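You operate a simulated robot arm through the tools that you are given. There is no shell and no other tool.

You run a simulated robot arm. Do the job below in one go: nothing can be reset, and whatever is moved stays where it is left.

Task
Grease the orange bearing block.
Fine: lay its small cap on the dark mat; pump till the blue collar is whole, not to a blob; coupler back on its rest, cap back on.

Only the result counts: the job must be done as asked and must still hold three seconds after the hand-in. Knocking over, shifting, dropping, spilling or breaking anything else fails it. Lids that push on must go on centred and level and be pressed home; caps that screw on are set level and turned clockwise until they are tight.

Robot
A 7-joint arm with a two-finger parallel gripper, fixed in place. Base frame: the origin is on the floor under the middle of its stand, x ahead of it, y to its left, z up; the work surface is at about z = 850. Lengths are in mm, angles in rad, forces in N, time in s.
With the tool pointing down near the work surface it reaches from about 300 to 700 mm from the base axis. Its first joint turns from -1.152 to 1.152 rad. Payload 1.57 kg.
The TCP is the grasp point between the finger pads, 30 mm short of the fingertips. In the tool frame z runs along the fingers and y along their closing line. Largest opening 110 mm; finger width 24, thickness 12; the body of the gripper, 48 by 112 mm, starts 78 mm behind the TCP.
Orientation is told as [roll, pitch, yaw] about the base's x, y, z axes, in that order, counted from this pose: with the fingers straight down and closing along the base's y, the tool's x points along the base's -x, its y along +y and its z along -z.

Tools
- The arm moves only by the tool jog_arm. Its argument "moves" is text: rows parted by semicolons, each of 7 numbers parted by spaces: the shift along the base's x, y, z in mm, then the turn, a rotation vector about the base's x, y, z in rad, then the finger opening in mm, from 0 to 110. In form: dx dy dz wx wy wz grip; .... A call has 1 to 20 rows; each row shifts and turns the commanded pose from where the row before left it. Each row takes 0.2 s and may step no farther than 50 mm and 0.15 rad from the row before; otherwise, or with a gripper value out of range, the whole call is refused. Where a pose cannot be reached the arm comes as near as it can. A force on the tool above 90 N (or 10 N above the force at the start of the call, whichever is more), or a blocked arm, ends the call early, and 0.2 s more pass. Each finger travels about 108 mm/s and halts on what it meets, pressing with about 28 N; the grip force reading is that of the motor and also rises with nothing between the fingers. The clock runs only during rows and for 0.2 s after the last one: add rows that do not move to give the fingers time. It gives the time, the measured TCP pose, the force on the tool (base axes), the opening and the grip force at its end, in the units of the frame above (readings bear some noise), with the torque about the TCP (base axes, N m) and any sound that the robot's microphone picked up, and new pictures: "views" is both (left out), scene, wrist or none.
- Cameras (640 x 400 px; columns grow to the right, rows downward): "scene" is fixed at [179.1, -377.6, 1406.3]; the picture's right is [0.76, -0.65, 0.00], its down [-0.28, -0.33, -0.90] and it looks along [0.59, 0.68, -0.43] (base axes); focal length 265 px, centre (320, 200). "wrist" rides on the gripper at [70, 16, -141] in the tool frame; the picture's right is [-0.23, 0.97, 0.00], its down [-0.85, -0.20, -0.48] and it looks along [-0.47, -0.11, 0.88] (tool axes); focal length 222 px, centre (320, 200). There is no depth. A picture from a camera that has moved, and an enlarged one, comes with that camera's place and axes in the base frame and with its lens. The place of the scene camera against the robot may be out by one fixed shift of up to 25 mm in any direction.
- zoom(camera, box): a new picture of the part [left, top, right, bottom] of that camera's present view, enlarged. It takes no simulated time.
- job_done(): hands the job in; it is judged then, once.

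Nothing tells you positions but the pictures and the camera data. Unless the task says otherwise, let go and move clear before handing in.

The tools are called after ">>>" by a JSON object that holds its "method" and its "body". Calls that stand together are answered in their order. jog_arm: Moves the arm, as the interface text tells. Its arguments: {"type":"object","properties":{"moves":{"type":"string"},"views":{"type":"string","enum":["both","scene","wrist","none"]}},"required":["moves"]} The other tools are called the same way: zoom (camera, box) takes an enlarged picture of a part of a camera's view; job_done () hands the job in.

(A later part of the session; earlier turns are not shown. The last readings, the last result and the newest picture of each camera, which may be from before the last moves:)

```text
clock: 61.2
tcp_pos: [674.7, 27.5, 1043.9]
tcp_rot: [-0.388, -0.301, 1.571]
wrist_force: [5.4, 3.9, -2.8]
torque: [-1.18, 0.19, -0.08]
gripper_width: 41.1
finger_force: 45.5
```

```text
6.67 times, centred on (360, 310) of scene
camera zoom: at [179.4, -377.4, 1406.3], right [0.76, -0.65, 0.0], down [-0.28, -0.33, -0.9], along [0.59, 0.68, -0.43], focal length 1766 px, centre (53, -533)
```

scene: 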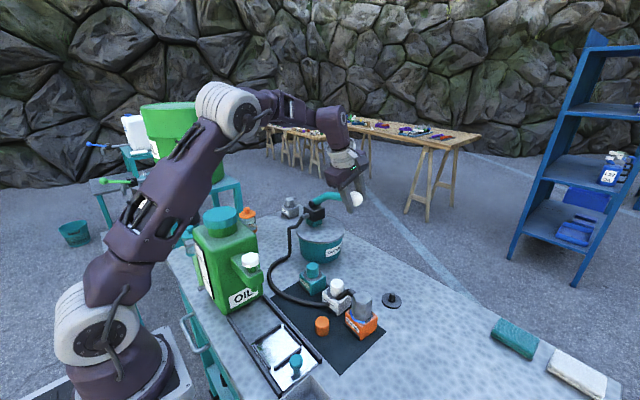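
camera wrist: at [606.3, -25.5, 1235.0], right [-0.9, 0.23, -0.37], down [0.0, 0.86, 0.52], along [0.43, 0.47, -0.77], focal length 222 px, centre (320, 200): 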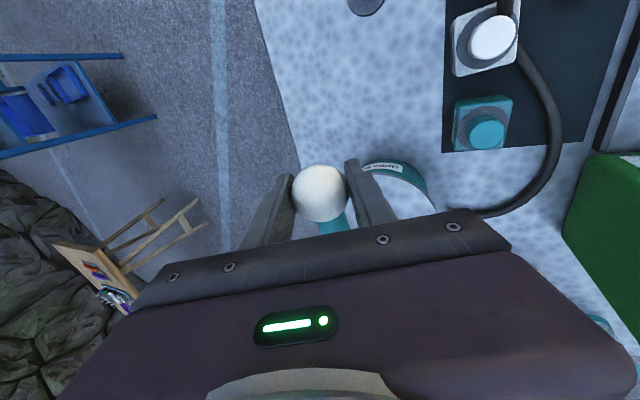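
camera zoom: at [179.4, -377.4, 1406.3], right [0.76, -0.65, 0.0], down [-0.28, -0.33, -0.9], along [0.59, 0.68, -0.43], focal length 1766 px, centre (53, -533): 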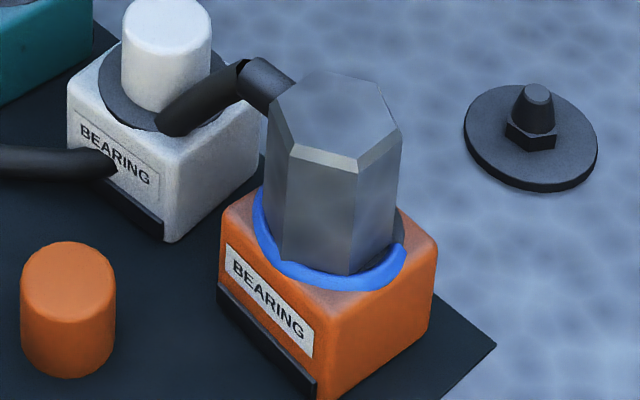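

>>> {"method": "jog_arm", "body": {"moves": "0 1.45 10.55 -0.05 0 0 35; 0 1.98 10.46 -0.05 0 0 35; 0 2.5 10.35 -0.05 0 0 35; 0 0 0 0 0 0 35", "views": "none"}}

>>> {"method": "jog_arm", "body": {"moves": "0 3.01 10.21 -0.05 0 0 35; 0 3.52 10.05 -0.05 0 0 35; 0 0 0 0 0 0 35", "views": "none"}}

>>> {"method": "zoom", "body": {"camera": "scene", "box": [330, 280, 390, 340]}}

>>> {"method": "zoom", "body": {"camera": "scene", "box": [280, 150, 380, 250]}}

```text
clock: 62.2
tcp_pos: [674.8, 33.6, 1079.4]
tcp_rot: [-0.391, -0.155, 1.569]
wrist_force: [3.4, -7.3, -1.1]
torque: [-0.88, 0.19, -0.22]
gripper_width: 41.3
finger_force: 45.1
```

```text
clock: 63.0
tcp_pos: [674.2, 39.4, 1098.0]
tcp_rot: [-0.388, -0.053, 1.569]
wrist_force: [1.0, -13.2, -0.2]
torque: [-1.18, 0.14, -0.2]
gripper_width: 41.3
finger_force: 45.2
```

```text
6.67 times, centred on (360, 310) of scene
camera zoom: at [179.2, -378.0, 1406.2], right [0.76, -0.65, 0.0], down [-0.28, -0.32, -0.9], along [0.59, 0.68, -0.43], focal length 1766 px, centre (53, -533)
```

zoom: 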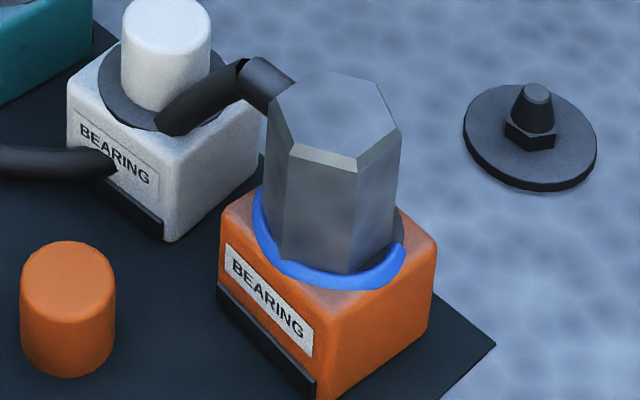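

```text
4.00 times, centred on (330, 200) of scene
camera zoom: at [179.2, -378.0, 1406.2], right [0.76, -0.65, 0.0], down [-0.28, -0.32, -0.9], along [0.59, 0.68, -0.43], focal length 1060 px, centre (280, 200)
```

zoom: 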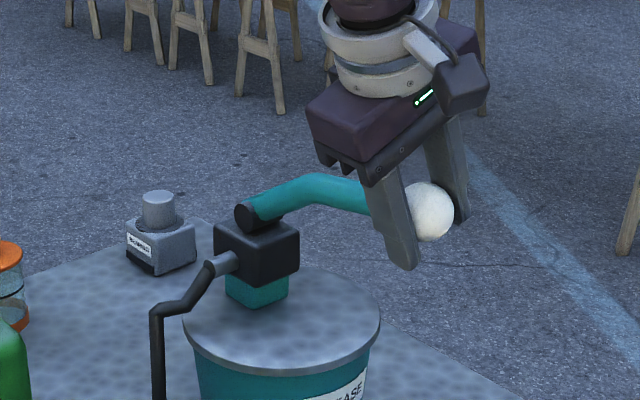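

>>> {"method": "jog_arm", "body": {"moves": "0 2.6 9.9 -0.04 0 0 35; 0 0 0 0 0 0 35; 0 0 0 0 0 0 35", "views": "none"}}

>>> {"method": "zoom", "body": {"camera": "scene", "box": [280, 150, 380, 250]}}

>>> {"method": "zoom", "body": {"camera": "wrist", "box": [240, 110, 400, 230]}}

```text
clock: 63.8
tcp_pos: [674.4, 44.6, 1107.6]
tcp_rot: [-0.391, -0.017, 1.572]
wrist_force: [2.1, -7.9, -0.4]
torque: [-0.92, 0.11, -0.08]
gripper_width: 41.2
finger_force: 44.9
```

```text
4.00 times, centred on (330, 200) of scene
camera zoom: at [179.2, -377.8, 1406.2], right [0.76, -0.65, 0.0], down [-0.28, -0.32, -0.9], along [0.59, 0.68, -0.43], focal length 1060 px, centre (280, 200)
```

zoom: 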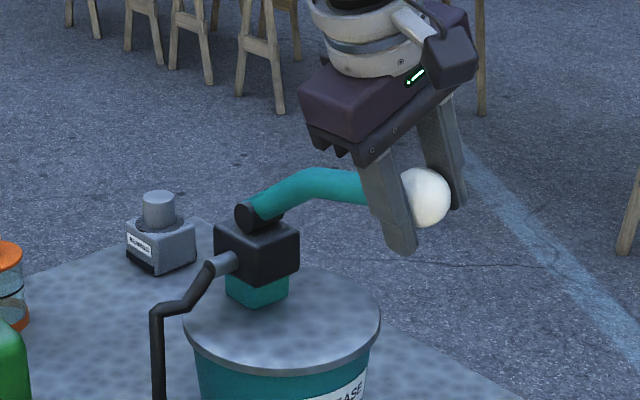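

```text
3.33 times, centred on (320, 170) of wrist
camera zoom: at [606.2, -28.2, 1232.3], right [-0.9, 0.23, -0.37], down [0.0, 0.85, 0.53], along [0.43, 0.48, -0.76], focal length 740 px, centre (320, 300)
```

zoom: 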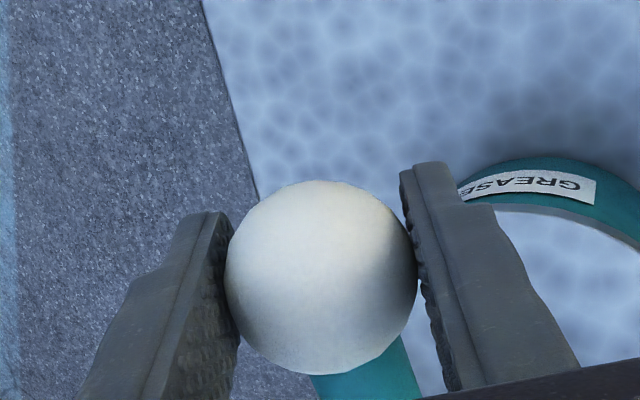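

The lever is back at the top. I lift a touch more to make sure it is fully up, then make the second stroke.

>>> {"method": "jog_arm", "body": {"moves": "0 -0.3 1.8 0 0 0 35; 0 0 0 0 0 0 35", "views": "none"}}

>>> {"method": "jog_arm", "body": {"moves": "0 -4.07 -9.84 0.05 0 0 35; 0 -3.57 -10.03 0.05 0 0 35; 0 -3.07 -10.2 0.05 0 0 35; 0 -2.55 -10.34 0.05 0 0 35; 0 0 0 0 0 0 35", "views": "none"}}

>>> {"method": "zoom", "body": {"camera": "scene", "box": [330, 280, 390, 340]}}

```text
clock: 64.4
tcp_pos: [674.9, 43.9, 1109.4]
tcp_rot: [-0.388, -0.016, 1.573]
wrist_force: [4.6, 0.0, -5.6]
torque: [-1.1, 0.16, -0.24]
gripper_width: 41.0
finger_force: 44.6
```

```text
clock: 65.6
tcp_pos: [674.5, 31.9, 1069.7]
tcp_rot: [-0.391, -0.215, 1.574]
wrist_force: [1.0, 17.2, 5.3]
torque: [1.16, -0.27, 0.32]
gripper_width: 41.1
finger_force: 45.1
```

```text
6.67 times, centred on (360, 310) of scene
camera zoom: at [179.1, -377.1, 1406.4], right [0.76, -0.65, 0.0], down [-0.28, -0.33, -0.9], along [0.59, 0.68, -0.43], focal length 1766 px, centre (53, -533)
```

zoom: 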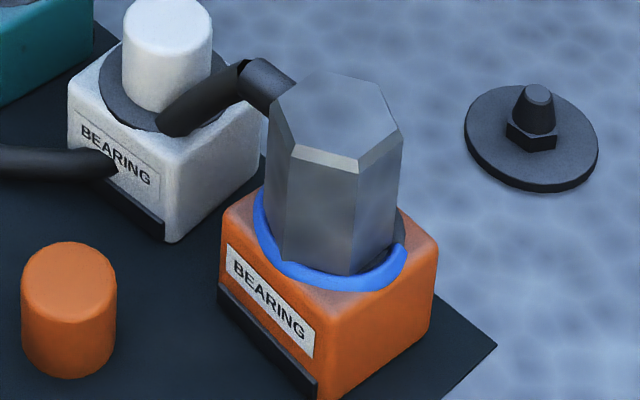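

>>> {"method": "jog_arm", "body": {"moves": "0 -0.5 -10.45 0.05 0 0 35; 0 -1.2 -10.54 0.05 0 0 35; 0 0 0 0 0 0 35", "views": "none"}}

>>> {"method": "jog_arm", "body": {"moves": "0 -0.7 -10.6 0.05 0 0 35; 0 0 0 0 0 0 35", "views": "none"}}

>>> {"method": "zoom", "body": {"camera": "scene", "box": [330, 280, 390, 340]}}

```text
clock: 66.4
tcp_pos: [674.5, 28.5, 1048.7]
tcp_rot: [-0.39, -0.315, 1.57]
wrist_force: [2.2, 10.6, 6.7]
torque: [0.68, -0.19, 0.13]
gripper_width: 41.4
finger_force: 44.8
```

```text
clock: 67.0
tcp_pos: [674.4, 26.8, 1037.5]
tcp_rot: [-0.391, -0.364, 1.568]
wrist_force: [4.4, 7.3, 7.4]
torque: [0.67, -0.18, 0.09]
gripper_width: 41.2
finger_force: 45.1
```

```text
6.67 times, centred on (360, 310) of scene
camera zoom: at [179.1, -377.4, 1406.3], right [0.76, -0.65, 0.0], down [-0.28, -0.33, -0.9], along [0.59, 0.68, -0.43], focal length 1766 px, centre (53, -533)
```

zoom: 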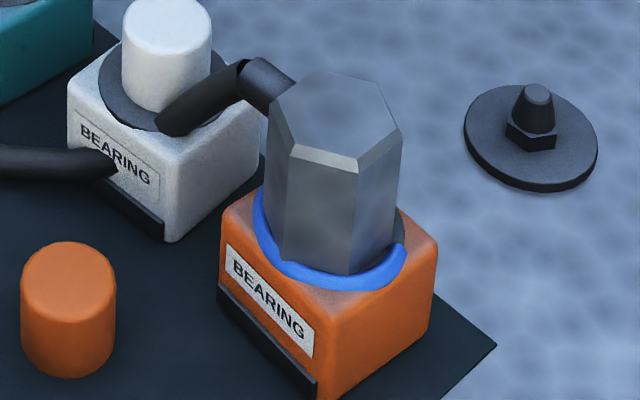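

>>> {"method": "jog_arm", "body": {"moves": "0 0 -10.6 0.05 0 0 35; 0 0 0 0 0 0 35", "views": "none"}}

>>> {"method": "jog_arm", "body": {"moves": "0 0.2 -6 0.03 0 0 35; 0 0 0 0 0 0 35", "views": "none"}}

>>> {"method": "zoom", "body": {"camera": "scene", "box": [330, 280, 390, 340]}}

```text
clock: 67.6
tcp_pos: [673.8, 27.7, 1027.0]
tcp_rot: [-0.391, -0.413, 1.57]
wrist_force: [4.4, 1.3, 8.6]
torque: [0.76, -0.18, 0.03]
gripper_width: 41.2
finger_force: 44.7
```

```text
clock: 68.2
tcp_pos: [675.1, 27.2, 1021.2]
tcp_rot: [-0.392, -0.444, 1.571]
wrist_force: [7.0, -2.9, 8.1]
torque: [0.69, -0.18, 0.04]
gripper_width: 41.1
finger_force: 45.1
```

```text
6.67 times, centred on (360, 310) of scene
camera zoom: at [179.2, -377.7, 1406.2], right [0.76, -0.65, 0.0], down [-0.28, -0.32, -0.9], along [0.59, 0.68, -0.43], focal length 1766 px, centre (53, -533)
```

zoom: 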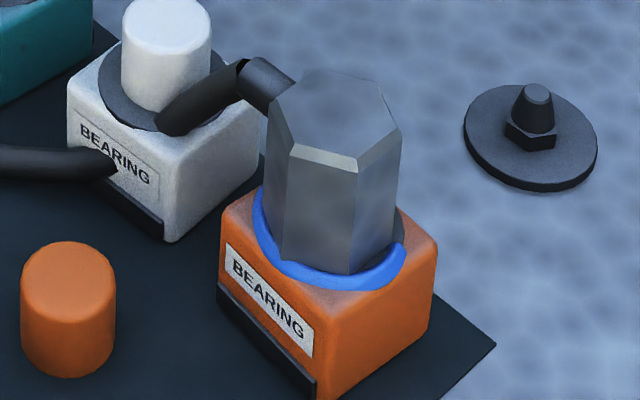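

>>> {"method": "jog_arm", "body": {"moves": "0 0 -4 0.02 0 0 35; 0 0 0 0 0 0 35", "views": "none"}}

>>> {"method": "zoom", "body": {"camera": "scene", "box": [330, 280, 390, 340]}}

```text
clock: 68.8
tcp_pos: [674.6, 27.3, 1017.2]
tcp_rot: [-0.392, -0.464, 1.57]
wrist_force: [8.5, -3.2, 4.6]
torque: [-0.02, -0.17, -0.05]
gripper_width: 41.2
finger_force: 45.3
```

```text
6.67 times, centred on (360, 310) of scene
camera zoom: at [179.3, -377.7, 1406.2], right [0.76, -0.65, 0.0], down [-0.28, -0.32, -0.9], along [0.59, 0.68, -0.43], focal length 1766 px, centre (53, -533)
```

zoom: 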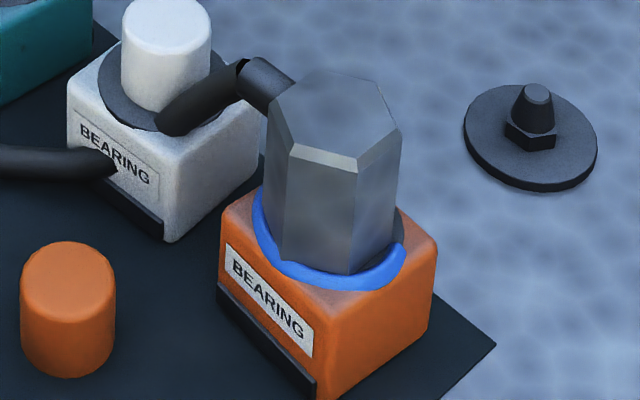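

>>> {"method": "jog_arm", "body": {"moves": "0 0 -3 0.01 0 0 35; 0 0 0 0 0 0 35", "views": "none"}}

>>> {"method": "zoom", "body": {"camera": "scene", "box": [330, 280, 390, 340]}}

```text
clock: 69.4
tcp_pos: [673.6, 27.1, 1014.9]
tcp_rot: [-0.39, -0.476, 1.571]
wrist_force: [6.0, -3.7, 10.7]
torque: [1.19, -0.18, 0.12]
gripper_width: 41.0
finger_force: 44.9
```

```text
6.67 times, centred on (360, 310) of scene
camera zoom: at [179.1, -377.7, 1406.2], right [0.76, -0.65, 0.0], down [-0.28, -0.32, -0.9], along [0.59, 0.68, -0.43], focal length 1766 px, centre (53, -533)
```

zoom: 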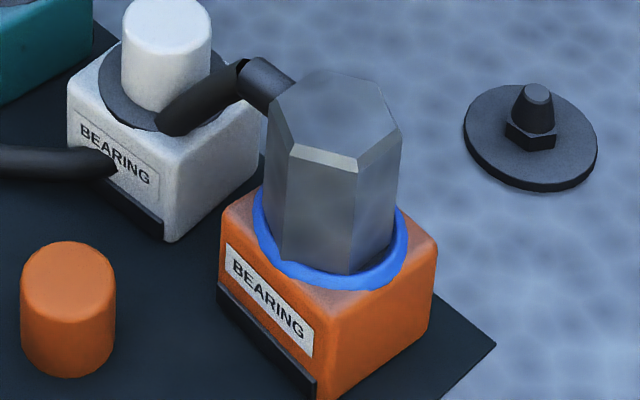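

>>> {"method": "zoom", "body": {"camera": "scene", "box": [345, 290, 385, 330]}}

```text
10.00 times, centred on (365, 310) of scene
camera zoom: at [179.1, -377.7, 1406.2], right [0.76, -0.65, 0.0], down [-0.28, -0.32, -0.9], along [0.59, 0.68, -0.43], focal length 2649 px, centre (-130, -900)
```

zoom: 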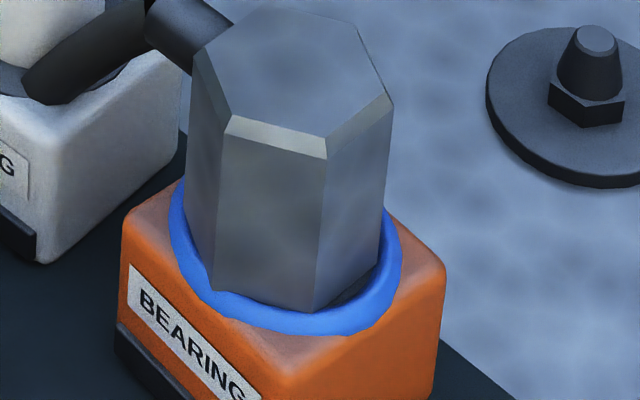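

The blue collar now wraps all the visible rim. I bring the lever back up so I can release it and check the far side of the collar.

>>> {"method": "jog_arm", "body": {"moves": "-0.3 0 10.65 -0.05 0 0 35; 0 0.39 10.64 -0.05 0 0 35; 0 0.93 10.61 -0.05 0 0 35; 0 1.45 10.55 -0.05 0 0 35; 0 0 0 0 0 0 35", "views": "none"}}

>>> {"method": "jog_arm", "body": {"moves": "0 1.7 10.46 -0.05 0 0 35; 0 2.2 10.35 -0.05 0 0 35; 0 0 0 0 0 0 35", "views": "none"}}

>>> {"method": "jog_arm", "body": {"moves": "0 2.5 10.21 -0.05 0 0 35; 0 3.2 10.05 -0.05 0 0 35; 0 0 0 0 0 0 35", "views": "none"}}

>>> {"method": "zoom", "body": {"camera": "scene", "box": [330, 280, 390, 340]}}

```text
clock: 70.6
tcp_pos: [673.9, 28.8, 1057.3]
tcp_rot: [-0.388, -0.272, 1.57]
wrist_force: [13.6, -13.5, -1.2]
torque: [-1.15, 0.22, -0.29]
gripper_width: 40.9
finger_force: 44.7
```

```text
clock: 71.4
tcp_pos: [673.5, 34.2, 1078.0]
tcp_rot: [-0.387, -0.173, 1.571]
wrist_force: [5.1, -17.6, 2.5]
torque: [-0.9, 0.26, -0.26]
gripper_width: 40.9
finger_force: 44.9
```

```text
clock: 72.2
tcp_pos: [674.3, 39.5, 1097.2]
tcp_rot: [-0.39, -0.074, 1.571]
wrist_force: [8.3, -15.1, 3.1]
torque: [-0.9, 0.13, -0.16]
gripper_width: 41.2
finger_force: 45.4
```

```text
6.67 times, centred on (360, 310) of scene
camera zoom: at [179.4, -378.0, 1406.1], right [0.76, -0.65, 0.0], down [-0.28, -0.32, -0.9], along [0.59, 0.68, -0.43], focal length 1766 px, centre (53, -533)
```

zoom: 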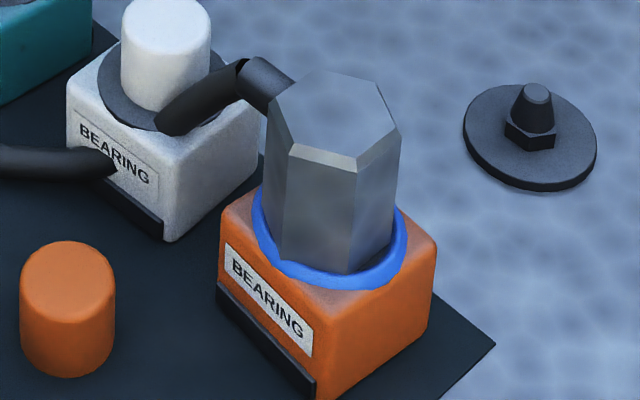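

>>> {"method": "jog_arm", "body": {"moves": "0 1.5 11 -0.05 0 0 35; 0 0 1 -0.02 0 0 35; 0 0 0 0 0 0 35", "views": "none"}}

>>> {"method": "zoom", "body": {"camera": "scene", "box": [280, 150, 380, 250]}}

>>> {"method": "zoom", "body": {"camera": "wrist", "box": [240, 110, 400, 230]}}

```text
clock: 73.0
tcp_pos: [674.8, 43.4, 1109.0]
tcp_rot: [-0.39, -0.011, 1.574]
wrist_force: [6.5, 7.8, 1.6]
torque: [1.25, -0.07, 0.05]
gripper_width: 41.1
finger_force: 44.5
```

```text
4.00 times, centred on (330, 200) of scene
camera zoom: at [179.3, -377.3, 1406.3], right [0.76, -0.65, 0.0], down [-0.28, -0.33, -0.9], along [0.59, 0.68, -0.43], focal length 1060 px, centre (280, 200)
```

zoom: 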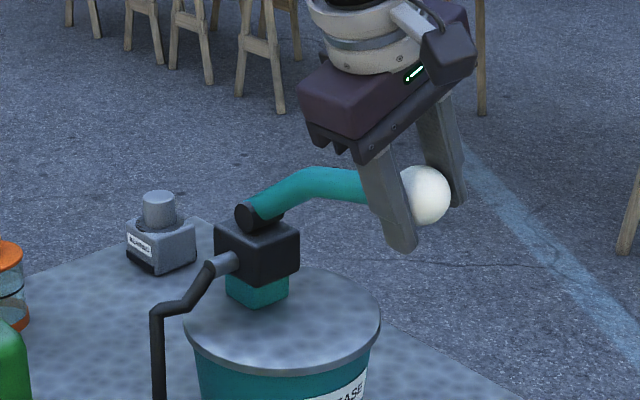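

```text
3.33 times, centred on (320, 170) of wrist
camera zoom: at [606.1, -26.9, 1234.5], right [-0.9, 0.23, -0.37], down [0.0, 0.85, 0.53], along [0.43, 0.47, -0.77], focal length 740 px, centre (320, 300)
```

zoom: 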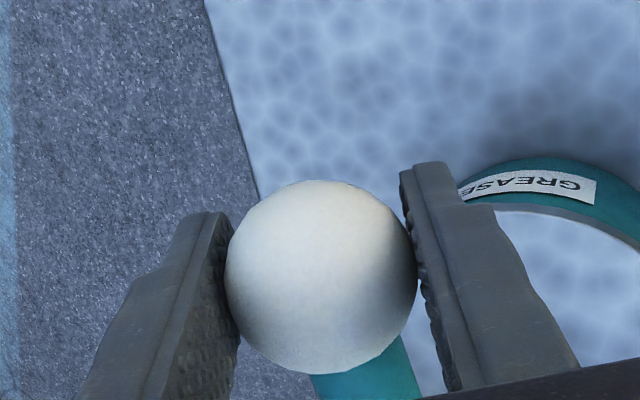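

>>> {"method": "jog_arm", "body": {"moves": "0 0 0 0 0 0 48; 0 0 0 0 0 0 64; 0 0 0 0 0 0 80; 0 0 0 0 0 0 80"}}

>>> {"method": "zoom", "body": {"camera": "wrist", "box": [240, 110, 400, 230]}}

```text
clock: 74.0
tcp_pos: [674.5, 41.3, 1110.3]
tcp_rot: [-0.391, -0.007, 1.572]
wrist_force: [0.5, -0.3, -0.3]
torque: [-0.01, 0.01, 0.02]
gripper_width: 80.1
finger_force: 0.1
camera wrist: at [605.9, -29.3, 1234.7], right [-0.9, 0.23, -0.37], down [0.0, 0.85, 0.52], along [0.43, 0.47, -0.77], focal length 222 px, centre (320, 200)
```

scene: 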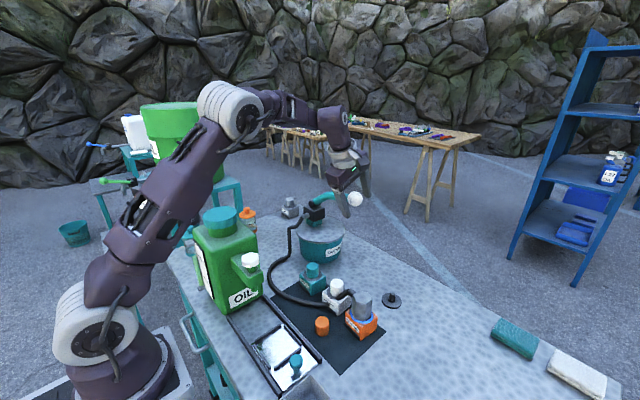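
wrist: 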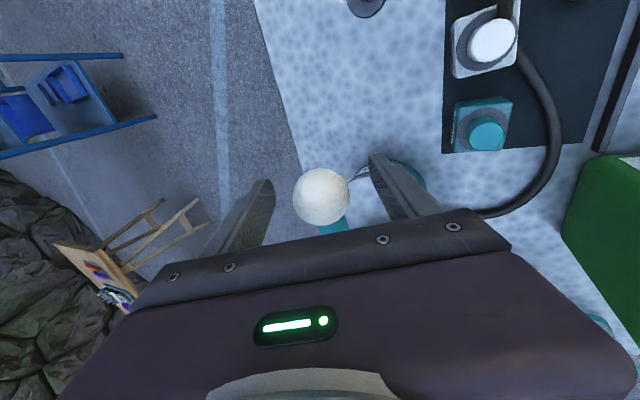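

```text
3.33 times, centred on (320, 170) of wrist
camera zoom: at [605.9, -29.3, 1234.7], right [-0.9, 0.23, -0.37], down [0.0, 0.85, 0.52], along [0.43, 0.47, -0.77], focal length 740 px, centre (320, 300)
```

zoom: 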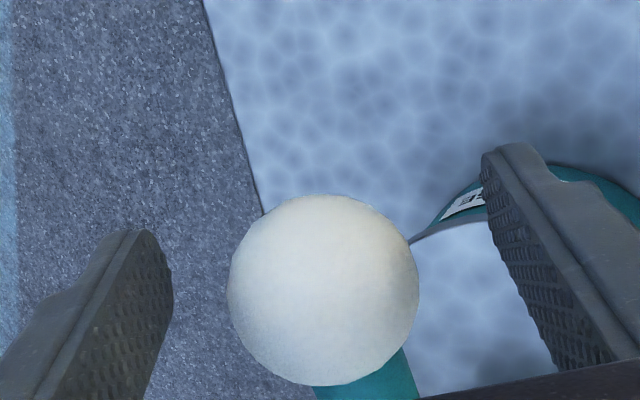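

The lever stays up. I back off along the tool axis, straighten the tool, and return above the coupler.

>>> {"method": "jog_arm", "body": {"moves": "-9.5 0 23 0 0 0 80; -9.5 0 23 0 0 0 80; -9.5 0 23 0 0 0 80; -25 -30 0 0 0.13 0 80; -25 -30 0 0 0.13 0 80; -25 -30 0 0 0.13 0 80; -15 -30 0 0 0 -0.132 70; -14 -30 0 0 0 -0.132 66; 0 -5 -30 0 0 -0.132 66; 0 0 -40 0 0 -0.131 66; 0 0 -40 0 0 0 66; 0 0 0 0 0 0 66; 0 0 0 0 0 0 66"}}

>>> {"method": "zoom", "body": {"camera": "wrist", "box": [260, 80, 380, 170]}}

>>> {"method": "zoom", "body": {"camera": "scene", "box": [280, 170, 380, 270]}}

```text
clock: 76.8
tcp_pos: [542.1, -113.6, 1069.5]
tcp_rot: [0.0, -0.006, 1.041]
wrist_force: [0.0, 0.8, 0.1]
torque: [-0.05, 0.01, 0.0]
gripper_width: 66.2
finger_force: 0.0
camera wrist: at [492.2, -166.2, 1210.5], right [-0.73, 0.69, 0.0], down [0.6, 0.64, 0.48], along [0.33, 0.35, -0.88], focal length 222 px, centre (320, 200)
```

scene: 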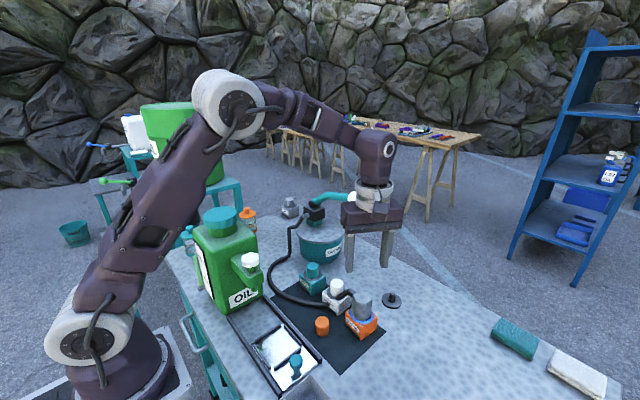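
wrist: 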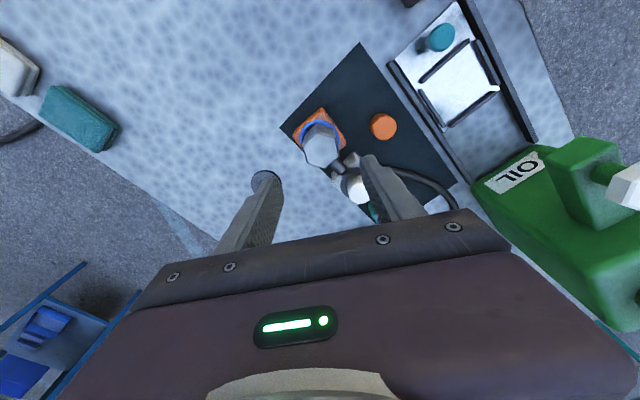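

```text
4.44 times, centred on (320, 125) of wrist
camera zoom: at [492.2, -166.2, 1210.5], right [-0.73, 0.69, 0.0], down [0.6, 0.64, 0.48], along [0.33, 0.35, -0.88], focal length 987 px, centre (320, 533)
```

zoom: 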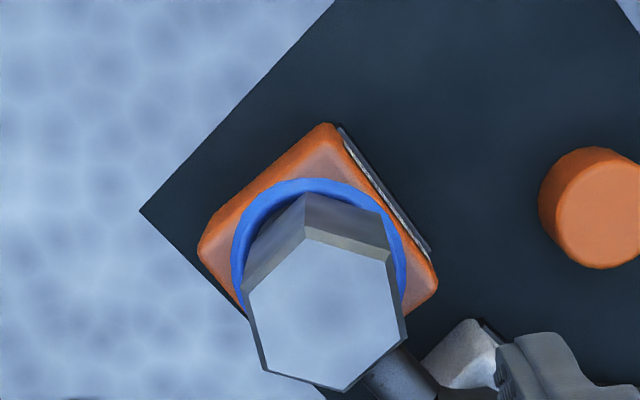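

```text
4.00 times, centred on (330, 220) of scene
camera zoom: at [179.1, -377.6, 1406.3], right [0.76, -0.65, 0.0], down [-0.28, -0.33, -0.9], along [0.59, 0.68, -0.43], focal length 1060 px, centre (280, 120)
```

zoom: 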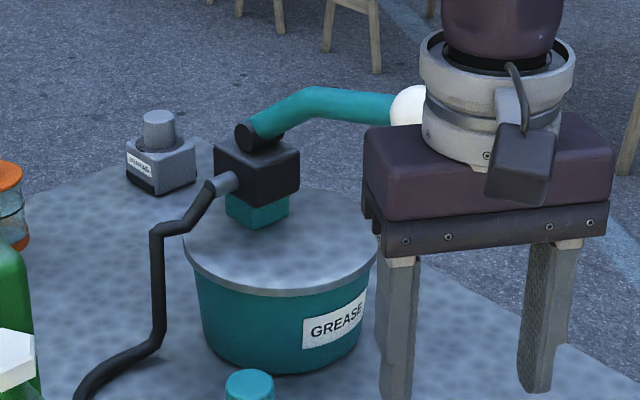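

The pump stands where it was, and the collar is blue around the whole side visible here. I descend to take the coupler again.

>>> {"method": "jog_arm", "body": {"moves": "-0.3 0 -40 -0.005 0.003 0.003 66; 0 0 -35 0 0 0 66; 0 0 0 0 0 0 66; 0 0 0 0 0 0 66"}}

>>> {"method": "zoom", "body": {"camera": "wrist", "box": [240, 90, 400, 210]}}

>>> {"method": "zoom", "body": {"camera": "scene", "box": [320, 240, 420, 340]}}

```text
clock: 77.8
tcp_pos: [541.1, -113.8, 994.5]
tcp_rot: [0.0, 0.003, 1.045]
wrist_force: [0.4, -0.5, -0.7]
torque: [0.01, -0.01, 0.03]
gripper_width: 65.8
finger_force: 0.1
camera wrist: at [492.2, -165.3, 1136.2], right [-0.73, 0.69, 0.0], down [0.6, 0.64, 0.48], along [0.33, 0.35, -0.88], focal length 222 px, centre (320, 200)
```

scene: 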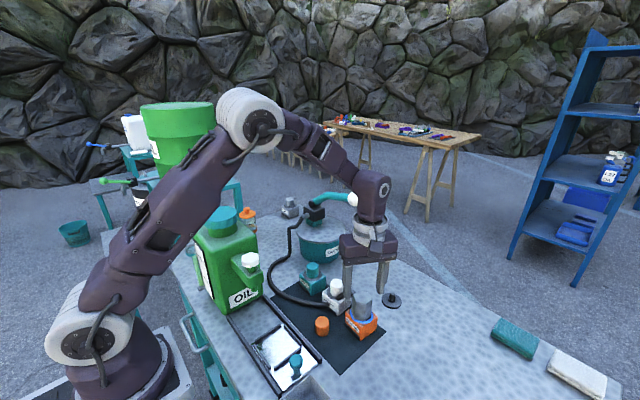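
wrist: 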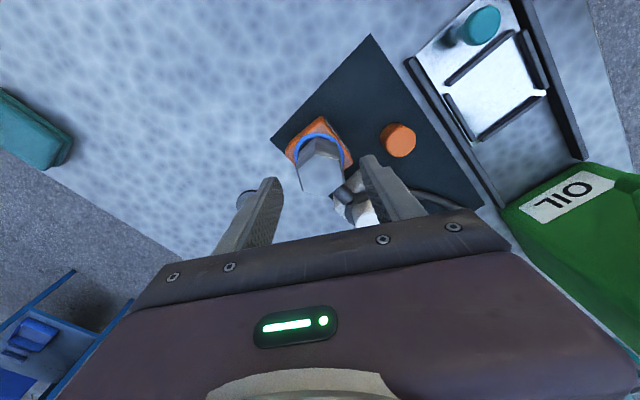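

```text
3.33 times, centred on (320, 150) of wrist
camera zoom: at [492.2, -165.3, 1136.2], right [-0.73, 0.69, 0.0], down [0.6, 0.64, 0.48], along [0.33, 0.35, -0.88], focal length 740 px, centre (320, 367)
```

zoom: 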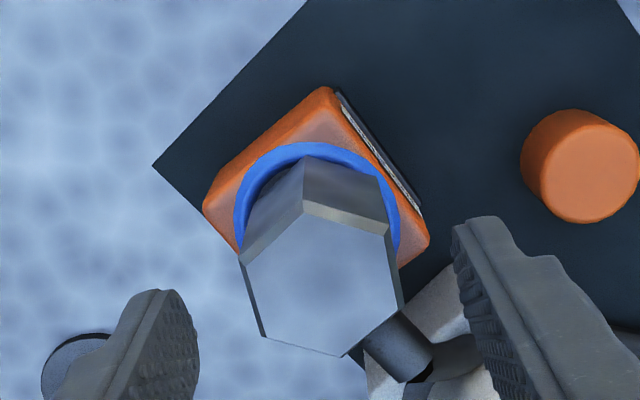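

```text
4.00 times, centred on (370, 290) of scene
camera zoom: at [179.1, -377.6, 1406.3], right [0.76, -0.65, 0.0], down [-0.28, -0.33, -0.9], along [0.59, 0.68, -0.43], focal length 1060 px, centre (120, -160)
```

zoom: 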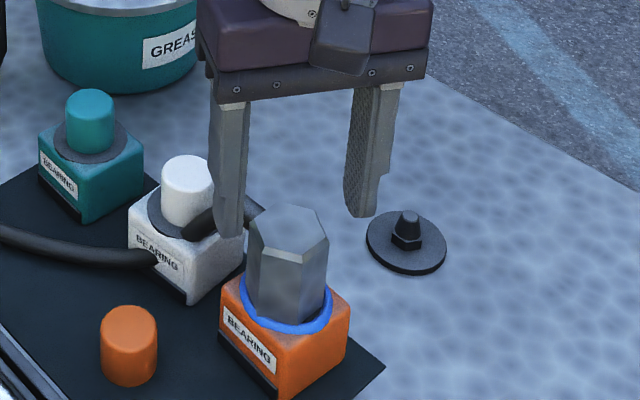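

>>> {"method": "jog_arm", "body": {"moves": "0 0 -20 0 0 0 66; 0 0 -16 0 0 0 66; 0 0 -10 0 0 0 66; 0 0 0 0 0 0 66"}}

>>> {"method": "zoom", "body": {"camera": "wrist", "box": [240, 90, 400, 210]}}

```text
clock: 78.8
tcp_pos: [541.8, -114.9, 948.4]
tcp_rot: [0.001, -0.001, 1.045]
wrist_force: [0.1, -0.2, 0.9]
torque: [-0.03, -0.01, 0.01]
gripper_width: 66.0
finger_force: 0.0
camera wrist: at [492.5, -165.7, 1090.3], right [-0.73, 0.69, 0.0], down [0.6, 0.64, 0.48], along [0.33, 0.35, -0.88], focal length 222 px, centre (320, 200)
```

scene: 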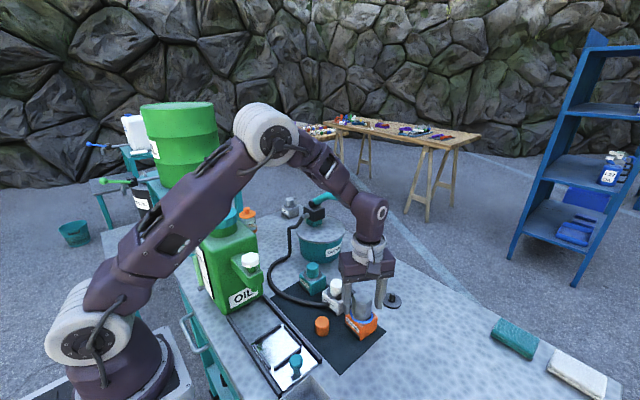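
wrist: 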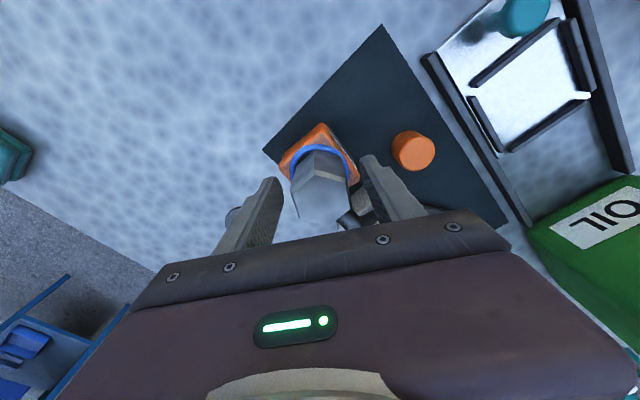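

```text
3.33 times, centred on (320, 150) of wrist
camera zoom: at [492.5, -165.7, 1090.3], right [-0.73, 0.69, 0.0], down [0.6, 0.64, 0.48], along [0.33, 0.35, -0.88], focal length 740 px, centre (320, 367)
```

zoom: 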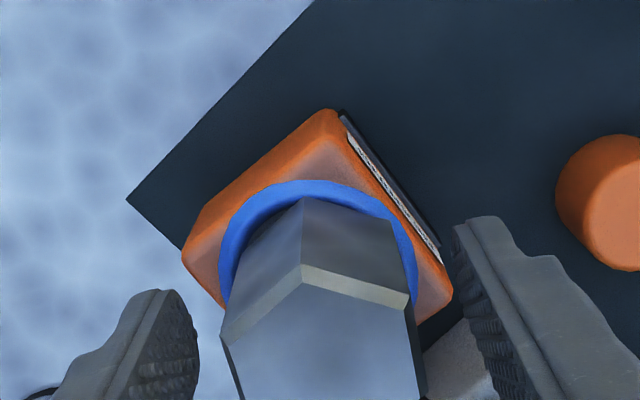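

The picture matches the release pose exactly, so I close on the coupler and lift it straight off.

>>> {"method": "jog_arm", "body": {"moves": "0 0 0 0 0 0 50; 0 0 0 0 0 0 40; 0 0 0 0 0 0 30; 0 0 0 0 0 0 30; 0 0 2 0 0 0 30; 0 0 0 0 0 0 30"}}

>>> {"method": "zoom", "body": {"camera": "wrist", "box": [240, 90, 400, 210]}}

>>> {"method": "zoom", "body": {"camera": "scene", "box": [340, 265, 400, 325]}}

```text
clock: 80.2
tcp_pos: [541.2, -113.8, 950.2]
tcp_rot: [-0.001, 0.0, 1.045]
wrist_force: [-0.3, 0.1, -1.8]
torque: [-0.02, 0.01, 0.01]
gripper_width: 40.3
finger_force: 27.9
camera wrist: at [492.5, -165.8, 1092.5], right [-0.73, 0.69, 0.0], down [0.6, 0.64, 0.48], along [0.33, 0.35, -0.88], focal length 222 px, centre (320, 200)
```

scene: 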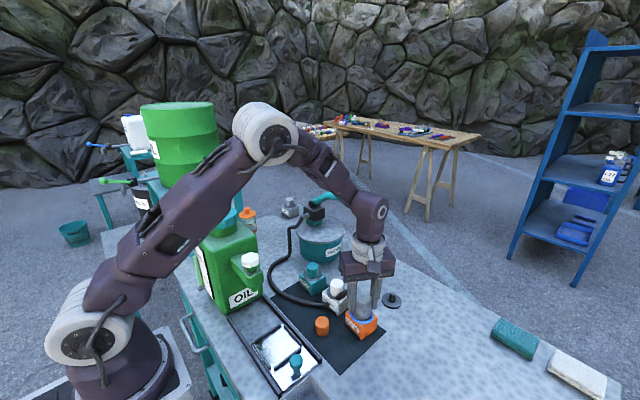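
wrist: 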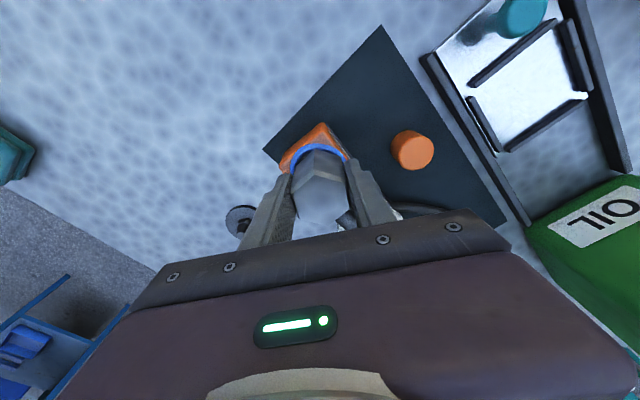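

```text
3.33 times, centred on (320, 150) of wrist
camera zoom: at [492.5, -165.8, 1092.5], right [-0.73, 0.69, 0.0], down [0.6, 0.64, 0.48], along [0.33, 0.35, -0.88], focal length 740 px, centre (320, 367)
```

zoom: 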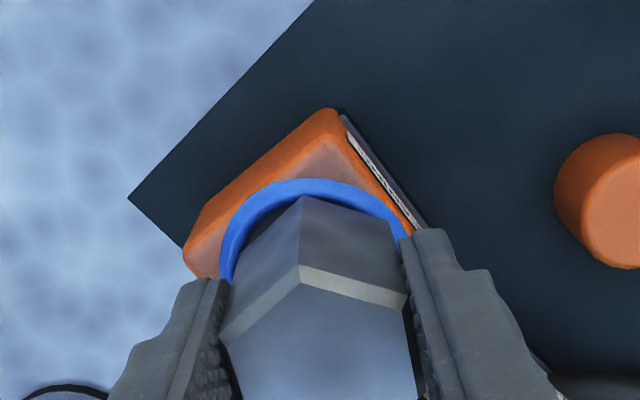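

```text
6.67 times, centred on (370, 295) of scene
camera zoom: at [179.2, -377.6, 1406.3], right [0.76, -0.65, 0.0], down [-0.28, -0.33, -0.9], along [0.59, 0.68, -0.43], focal length 1766 px, centre (-13, -433)
```

zoom: 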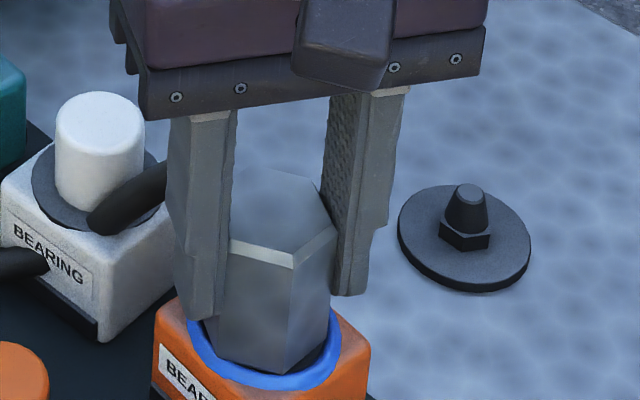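

>>> {"method": "jog_arm", "body": {"moves": "0 0 6 0 0 0 30; 0 0 14 0 0 0 30; 0 0 15 0 0 0 30; 0 0 15 0 0 0 30; 0 0 0 0 0 0 30"}}

>>> {"method": "zoom", "body": {"camera": "scene", "box": [340, 275, 390, 325]}}

>>> {"method": "zoom", "body": {"camera": "wrist", "box": [240, 90, 400, 210]}}

```text
clock: 81.4
tcp_pos: [541.4, -114.1, 999.4]
tcp_rot: [0.0, -0.001, 1.046]
wrist_force: [-0.1, -0.5, -1.9]
torque: [0.0, 0.0, 0.01]
gripper_width: 40.4
finger_force: 27.5
camera wrist: at [492.6, -165.6, 1142.8], right [-0.73, 0.69, 0.0], down [0.6, 0.64, 0.48], along [0.33, 0.35, -0.88], focal length 222 px, centre (320, 200)
```

scene: 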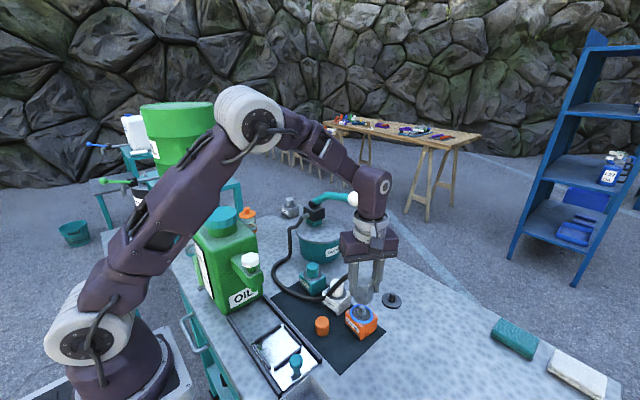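
wrist: 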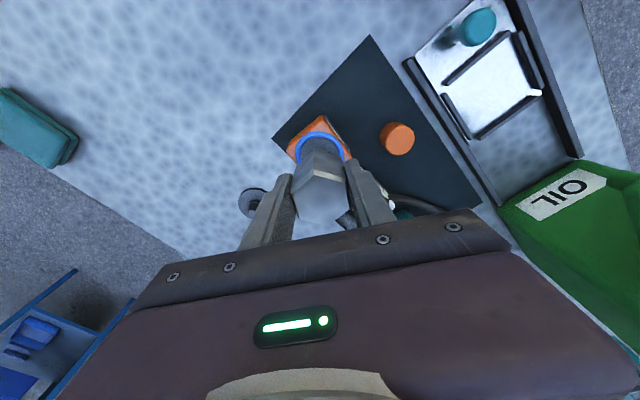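

```text
8.00 times, centred on (365, 300) of scene
camera zoom: at [179.2, -377.6, 1406.3], right [0.76, -0.65, 0.0], down [-0.28, -0.33, -0.9], along [0.59, 0.68, -0.43], focal length 2119 px, centre (-40, -600)
```

zoom: 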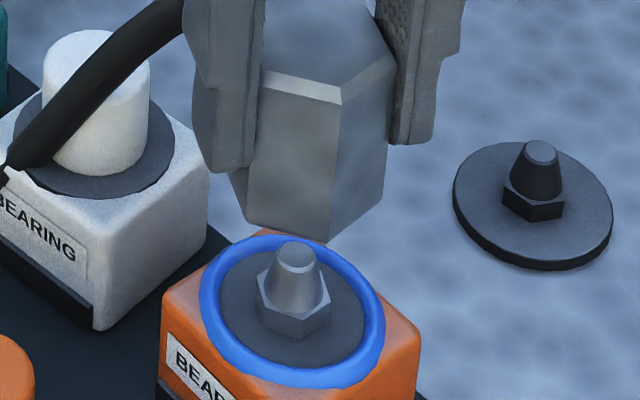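

```text
3.33 times, centred on (320, 150) of wrist
camera zoom: at [492.6, -165.6, 1142.8], right [-0.73, 0.69, 0.0], down [0.6, 0.64, 0.48], along [0.33, 0.35, -0.88], focal length 740 px, centre (320, 367)
```

zoom: 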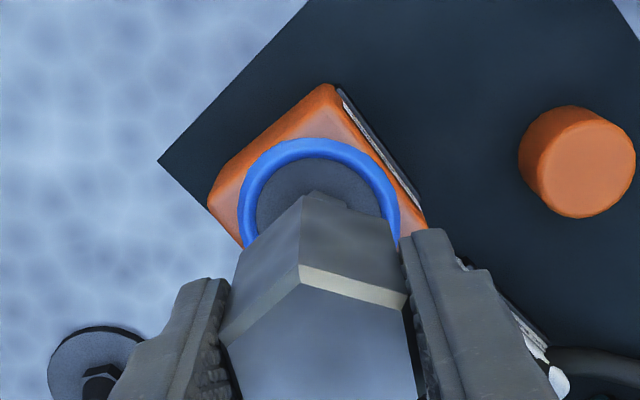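

The collar is a complete blue ring, with no blob. I carry the coupler back over its rest.

>>> {"method": "jog_arm", "body": {"moves": "33 0.15 0 0 0 0 30; 33 0.15 0 0 0 0 30; 33 0.15 -10 0 0 0 30; 32.7 0.15 -14 0 0 0 30; 0 0 -24 0 0 0 30; 0 0 0 0 0 0 30; 0 0 0 0 0 0 30"}}

>>> {"method": "zoom", "body": {"camera": "scene", "box": [360, 255, 420, 315]}}

>>> {"method": "zoom", "body": {"camera": "wrist", "box": [240, 90, 400, 210]}}

```text
clock: 83.0
tcp_pos: [673.4, -112.8, 950.8]
tcp_rot: [0.001, 0.002, 1.045]
wrist_force: [0.3, 0.2, -1.3]
torque: [-0.01, -0.02, 0.0]
gripper_width: 40.5
finger_force: 28.0
camera wrist: at [625.2, -165.1, 1093.5], right [-0.73, 0.69, 0.0], down [0.6, 0.64, 0.48], along [0.33, 0.35, -0.88], focal length 222 px, centre (320, 200)
```

scene: 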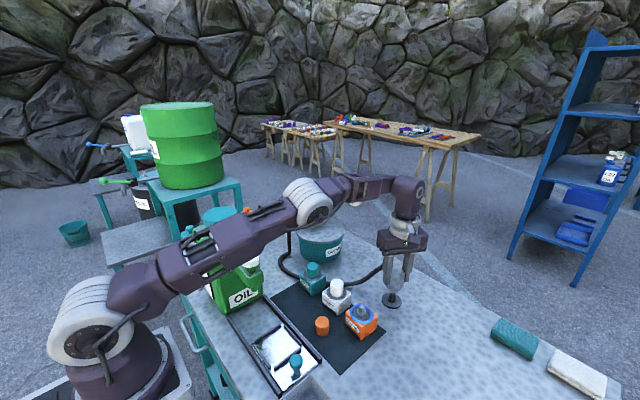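
wrist: 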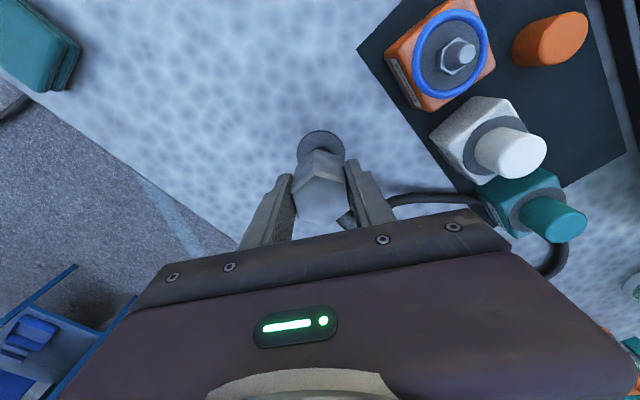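

```text
6.67 times, centred on (390, 285) of scene
camera zoom: at [179.2, -377.6, 1406.3], right [0.76, -0.65, 0.0], down [-0.28, -0.33, -0.9], along [0.59, 0.68, -0.43], focal length 1766 px, centre (-147, -367)
```

zoom: 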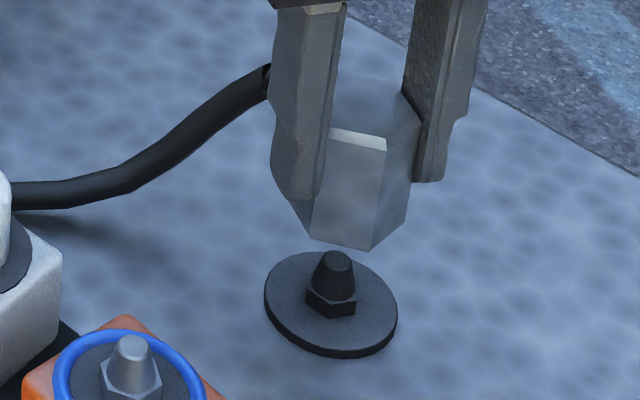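

```text
3.33 times, centred on (320, 150) of wrist
camera zoom: at [625.2, -165.1, 1093.5], right [-0.73, 0.69, 0.0], down [0.6, 0.64, 0.48], along [0.33, 0.35, -0.88], focal length 740 px, centre (320, 367)
```

zoom: 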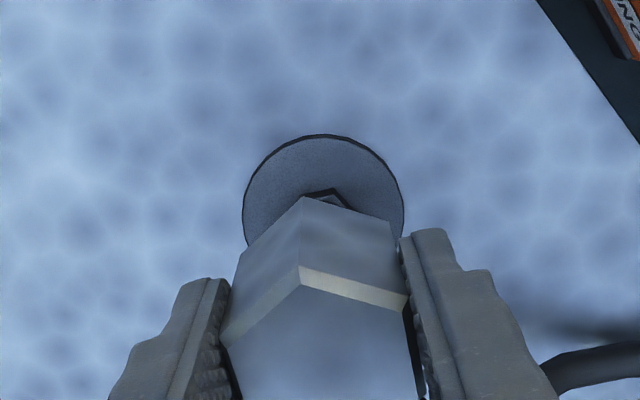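

The view over the rest matches the one from when I first lifted it. I lower it step by step.

>>> {"method": "jog_arm", "body": {"moves": "0 0 -8 0 0 0 30; 0 0 -8 0 0 0 30; 0 0 -5 0 0 0 30; 0 0 0 0 0 0 30", "views": "none"}}

>>> {"method": "zoom", "body": {"camera": "scene", "box": [360, 255, 420, 315]}}

```text
clock: 84.0
tcp_pos: [672.8, -113.5, 929.9]
tcp_rot: [0.0, 0.001, 1.045]
wrist_force: [-0.2, -0.5, -2.2]
torque: [0.01, 0.02, -0.01]
gripper_width: 40.6
finger_force: 28.1
```

```text
6.67 times, centred on (390, 285) of scene
camera zoom: at [179.2, -377.6, 1406.3], right [0.76, -0.65, 0.0], down [-0.28, -0.33, -0.9], along [0.59, 0.68, -0.43], focal length 1766 px, centre (-147, -367)
```

zoom: 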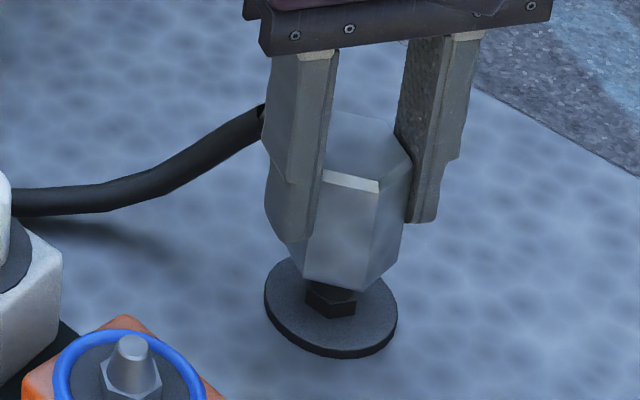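

>>> {"method": "jog_arm", "body": {"moves": "0 0 -4 0 0 0 30; 0 0 -4 0 0 0 30; 0 0 -4 0 0 0 30; 0 0 0 0 0 0 30", "views": "none"}}

>>> {"method": "jog_arm", "body": {"moves": "0 0 -4 0 0 0 30; 0 0 -3 0 0 0 30; 0 0 0 0 0 0 30", "views": "none"}}

>>> {"method": "zoom", "body": {"camera": "scene", "box": [360, 255, 420, 315]}}

```text
clock: 85.0
tcp_pos: [673.4, -112.8, 917.7]
tcp_rot: [0.001, 0.001, 1.045]
wrist_force: [0.0, -1.5, -1.3]
torque: [0.04, -0.01, -0.01]
gripper_width: 40.7
finger_force: 27.8
```

```text
clock: 85.8
tcp_pos: [672.9, -112.5, 911.4]
tcp_rot: [0.0, 0.0, 1.045]
wrist_force: [0.8, 0.1, -1.4]
torque: [-0.01, 0.04, -0.01]
gripper_width: 40.5
finger_force: 28.2
```

```text
6.67 times, centred on (390, 285) of scene
camera zoom: at [179.2, -377.6, 1406.3], right [0.76, -0.65, 0.0], down [-0.28, -0.33, -0.9], along [0.59, 0.68, -0.43], focal length 1766 px, centre (-147, -367)
```

zoom: 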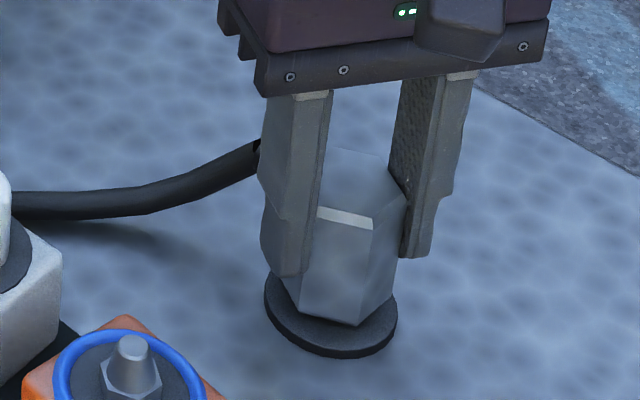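

>>> {"method": "jog_arm", "body": {"moves": "0 0 -2 0 0 0 30; 0 0 -2 0 0 0 30; 0 0 0 0 0 0 30", "views": "none"}}

>>> {"method": "jog_arm", "body": {"moves": "0 0 -1 0 0 0 30; 0 0 0 0 0 0 30", "views": "none"}}

>>> {"method": "jog_arm", "body": {"moves": "0 0 -1 0 0 0 30; 0 0 0 0 0 0 30", "views": "none"}}

```text
clock: 86.6
tcp_pos: [672.8, -114.2, 908.2]
tcp_rot: [0.0, 0.0, 1.046]
wrist_force: [0.0, -0.7, -1.9]
torque: [0.0, 0.01, -0.02]
gripper_width: 40.7
finger_force: 28.0
```

```text
clock: 87.2
tcp_pos: [673.0, -113.0, 905.5]
tcp_rot: [-0.001, 0.002, 1.046]
wrist_force: [-0.1, 0.3, -1.3]
torque: [-0.01, 0.01, 0.01]
gripper_width: 40.2
finger_force: 27.9
```

```text
clock: 87.8
tcp_pos: [672.6, -112.9, 906.1]
tcp_rot: [0.0, 0.003, 1.045]
wrist_force: [-0.3, 0.3, -1.1]
torque: [-0.02, 0.03, 0.02]
gripper_width: 40.4
finger_force: 28.1
```

>>> {"method": "jog_arm", "body": {"moves": "0 0 -1 0 0 0 30; 0 0 0 0 0 0 30", "views": "none"}}

>>> {"method": "jog_arm", "body": {"moves": "0 0 -1 0 0 0 30; 0 0 0 0 0 0 30", "views": "none"}}

>>> {"method": "zoom", "body": {"camera": "scene", "box": [360, 255, 420, 315]}}

>>> {"method": "zoom", "body": {"camera": "wrist", "box": [240, 110, 400, 230]}}

```text
clock: 88.4
tcp_pos: [672.9, -113.1, 904.9]
tcp_rot: [0.0, 0.0, 1.046]
wrist_force: [-0.4, 0.4, -1.3]
torque: [-0.01, 0.01, 0.02]
gripper_width: 40.4
finger_force: 27.6
```

```text
clock: 89.0
tcp_pos: [673.8, -113.3, 904.9]
tcp_rot: [-0.002, 0.001, 1.046]
wrist_force: [-1.0, 2.3, 11.8]
torque: [0.23, 0.31, 0.0]
gripper_width: 40.7
finger_force: 27.5
```

```text
6.67 times, centred on (390, 285) of scene
camera zoom: at [178.8, -377.5, 1406.3], right [0.76, -0.65, 0.0], down [-0.28, -0.33, -0.9], along [0.59, 0.68, -0.43], focal length 1766 px, centre (-147, -367)
```

zoom: 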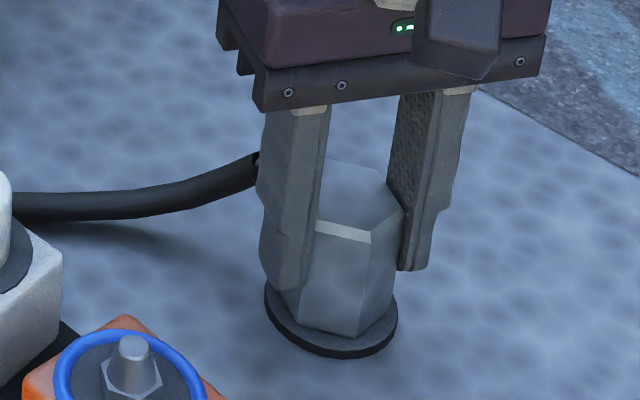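

```text
3.33 times, centred on (320, 170) of wrist
camera zoom: at [624.6, -165.2, 1047.2], right [-0.73, 0.69, 0.0], down [0.6, 0.64, 0.48], along [0.33, 0.35, -0.88], focal length 740 px, centre (320, 300)
```

zoom: 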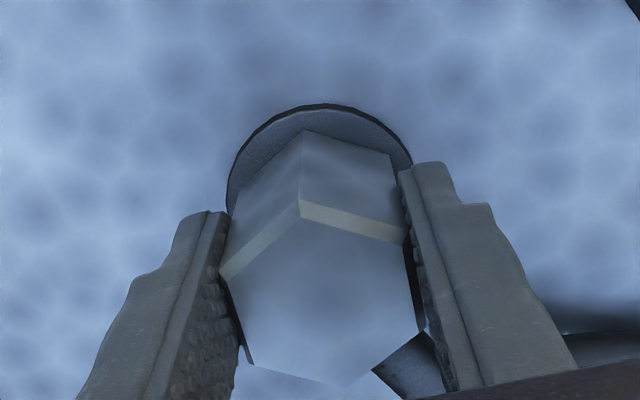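

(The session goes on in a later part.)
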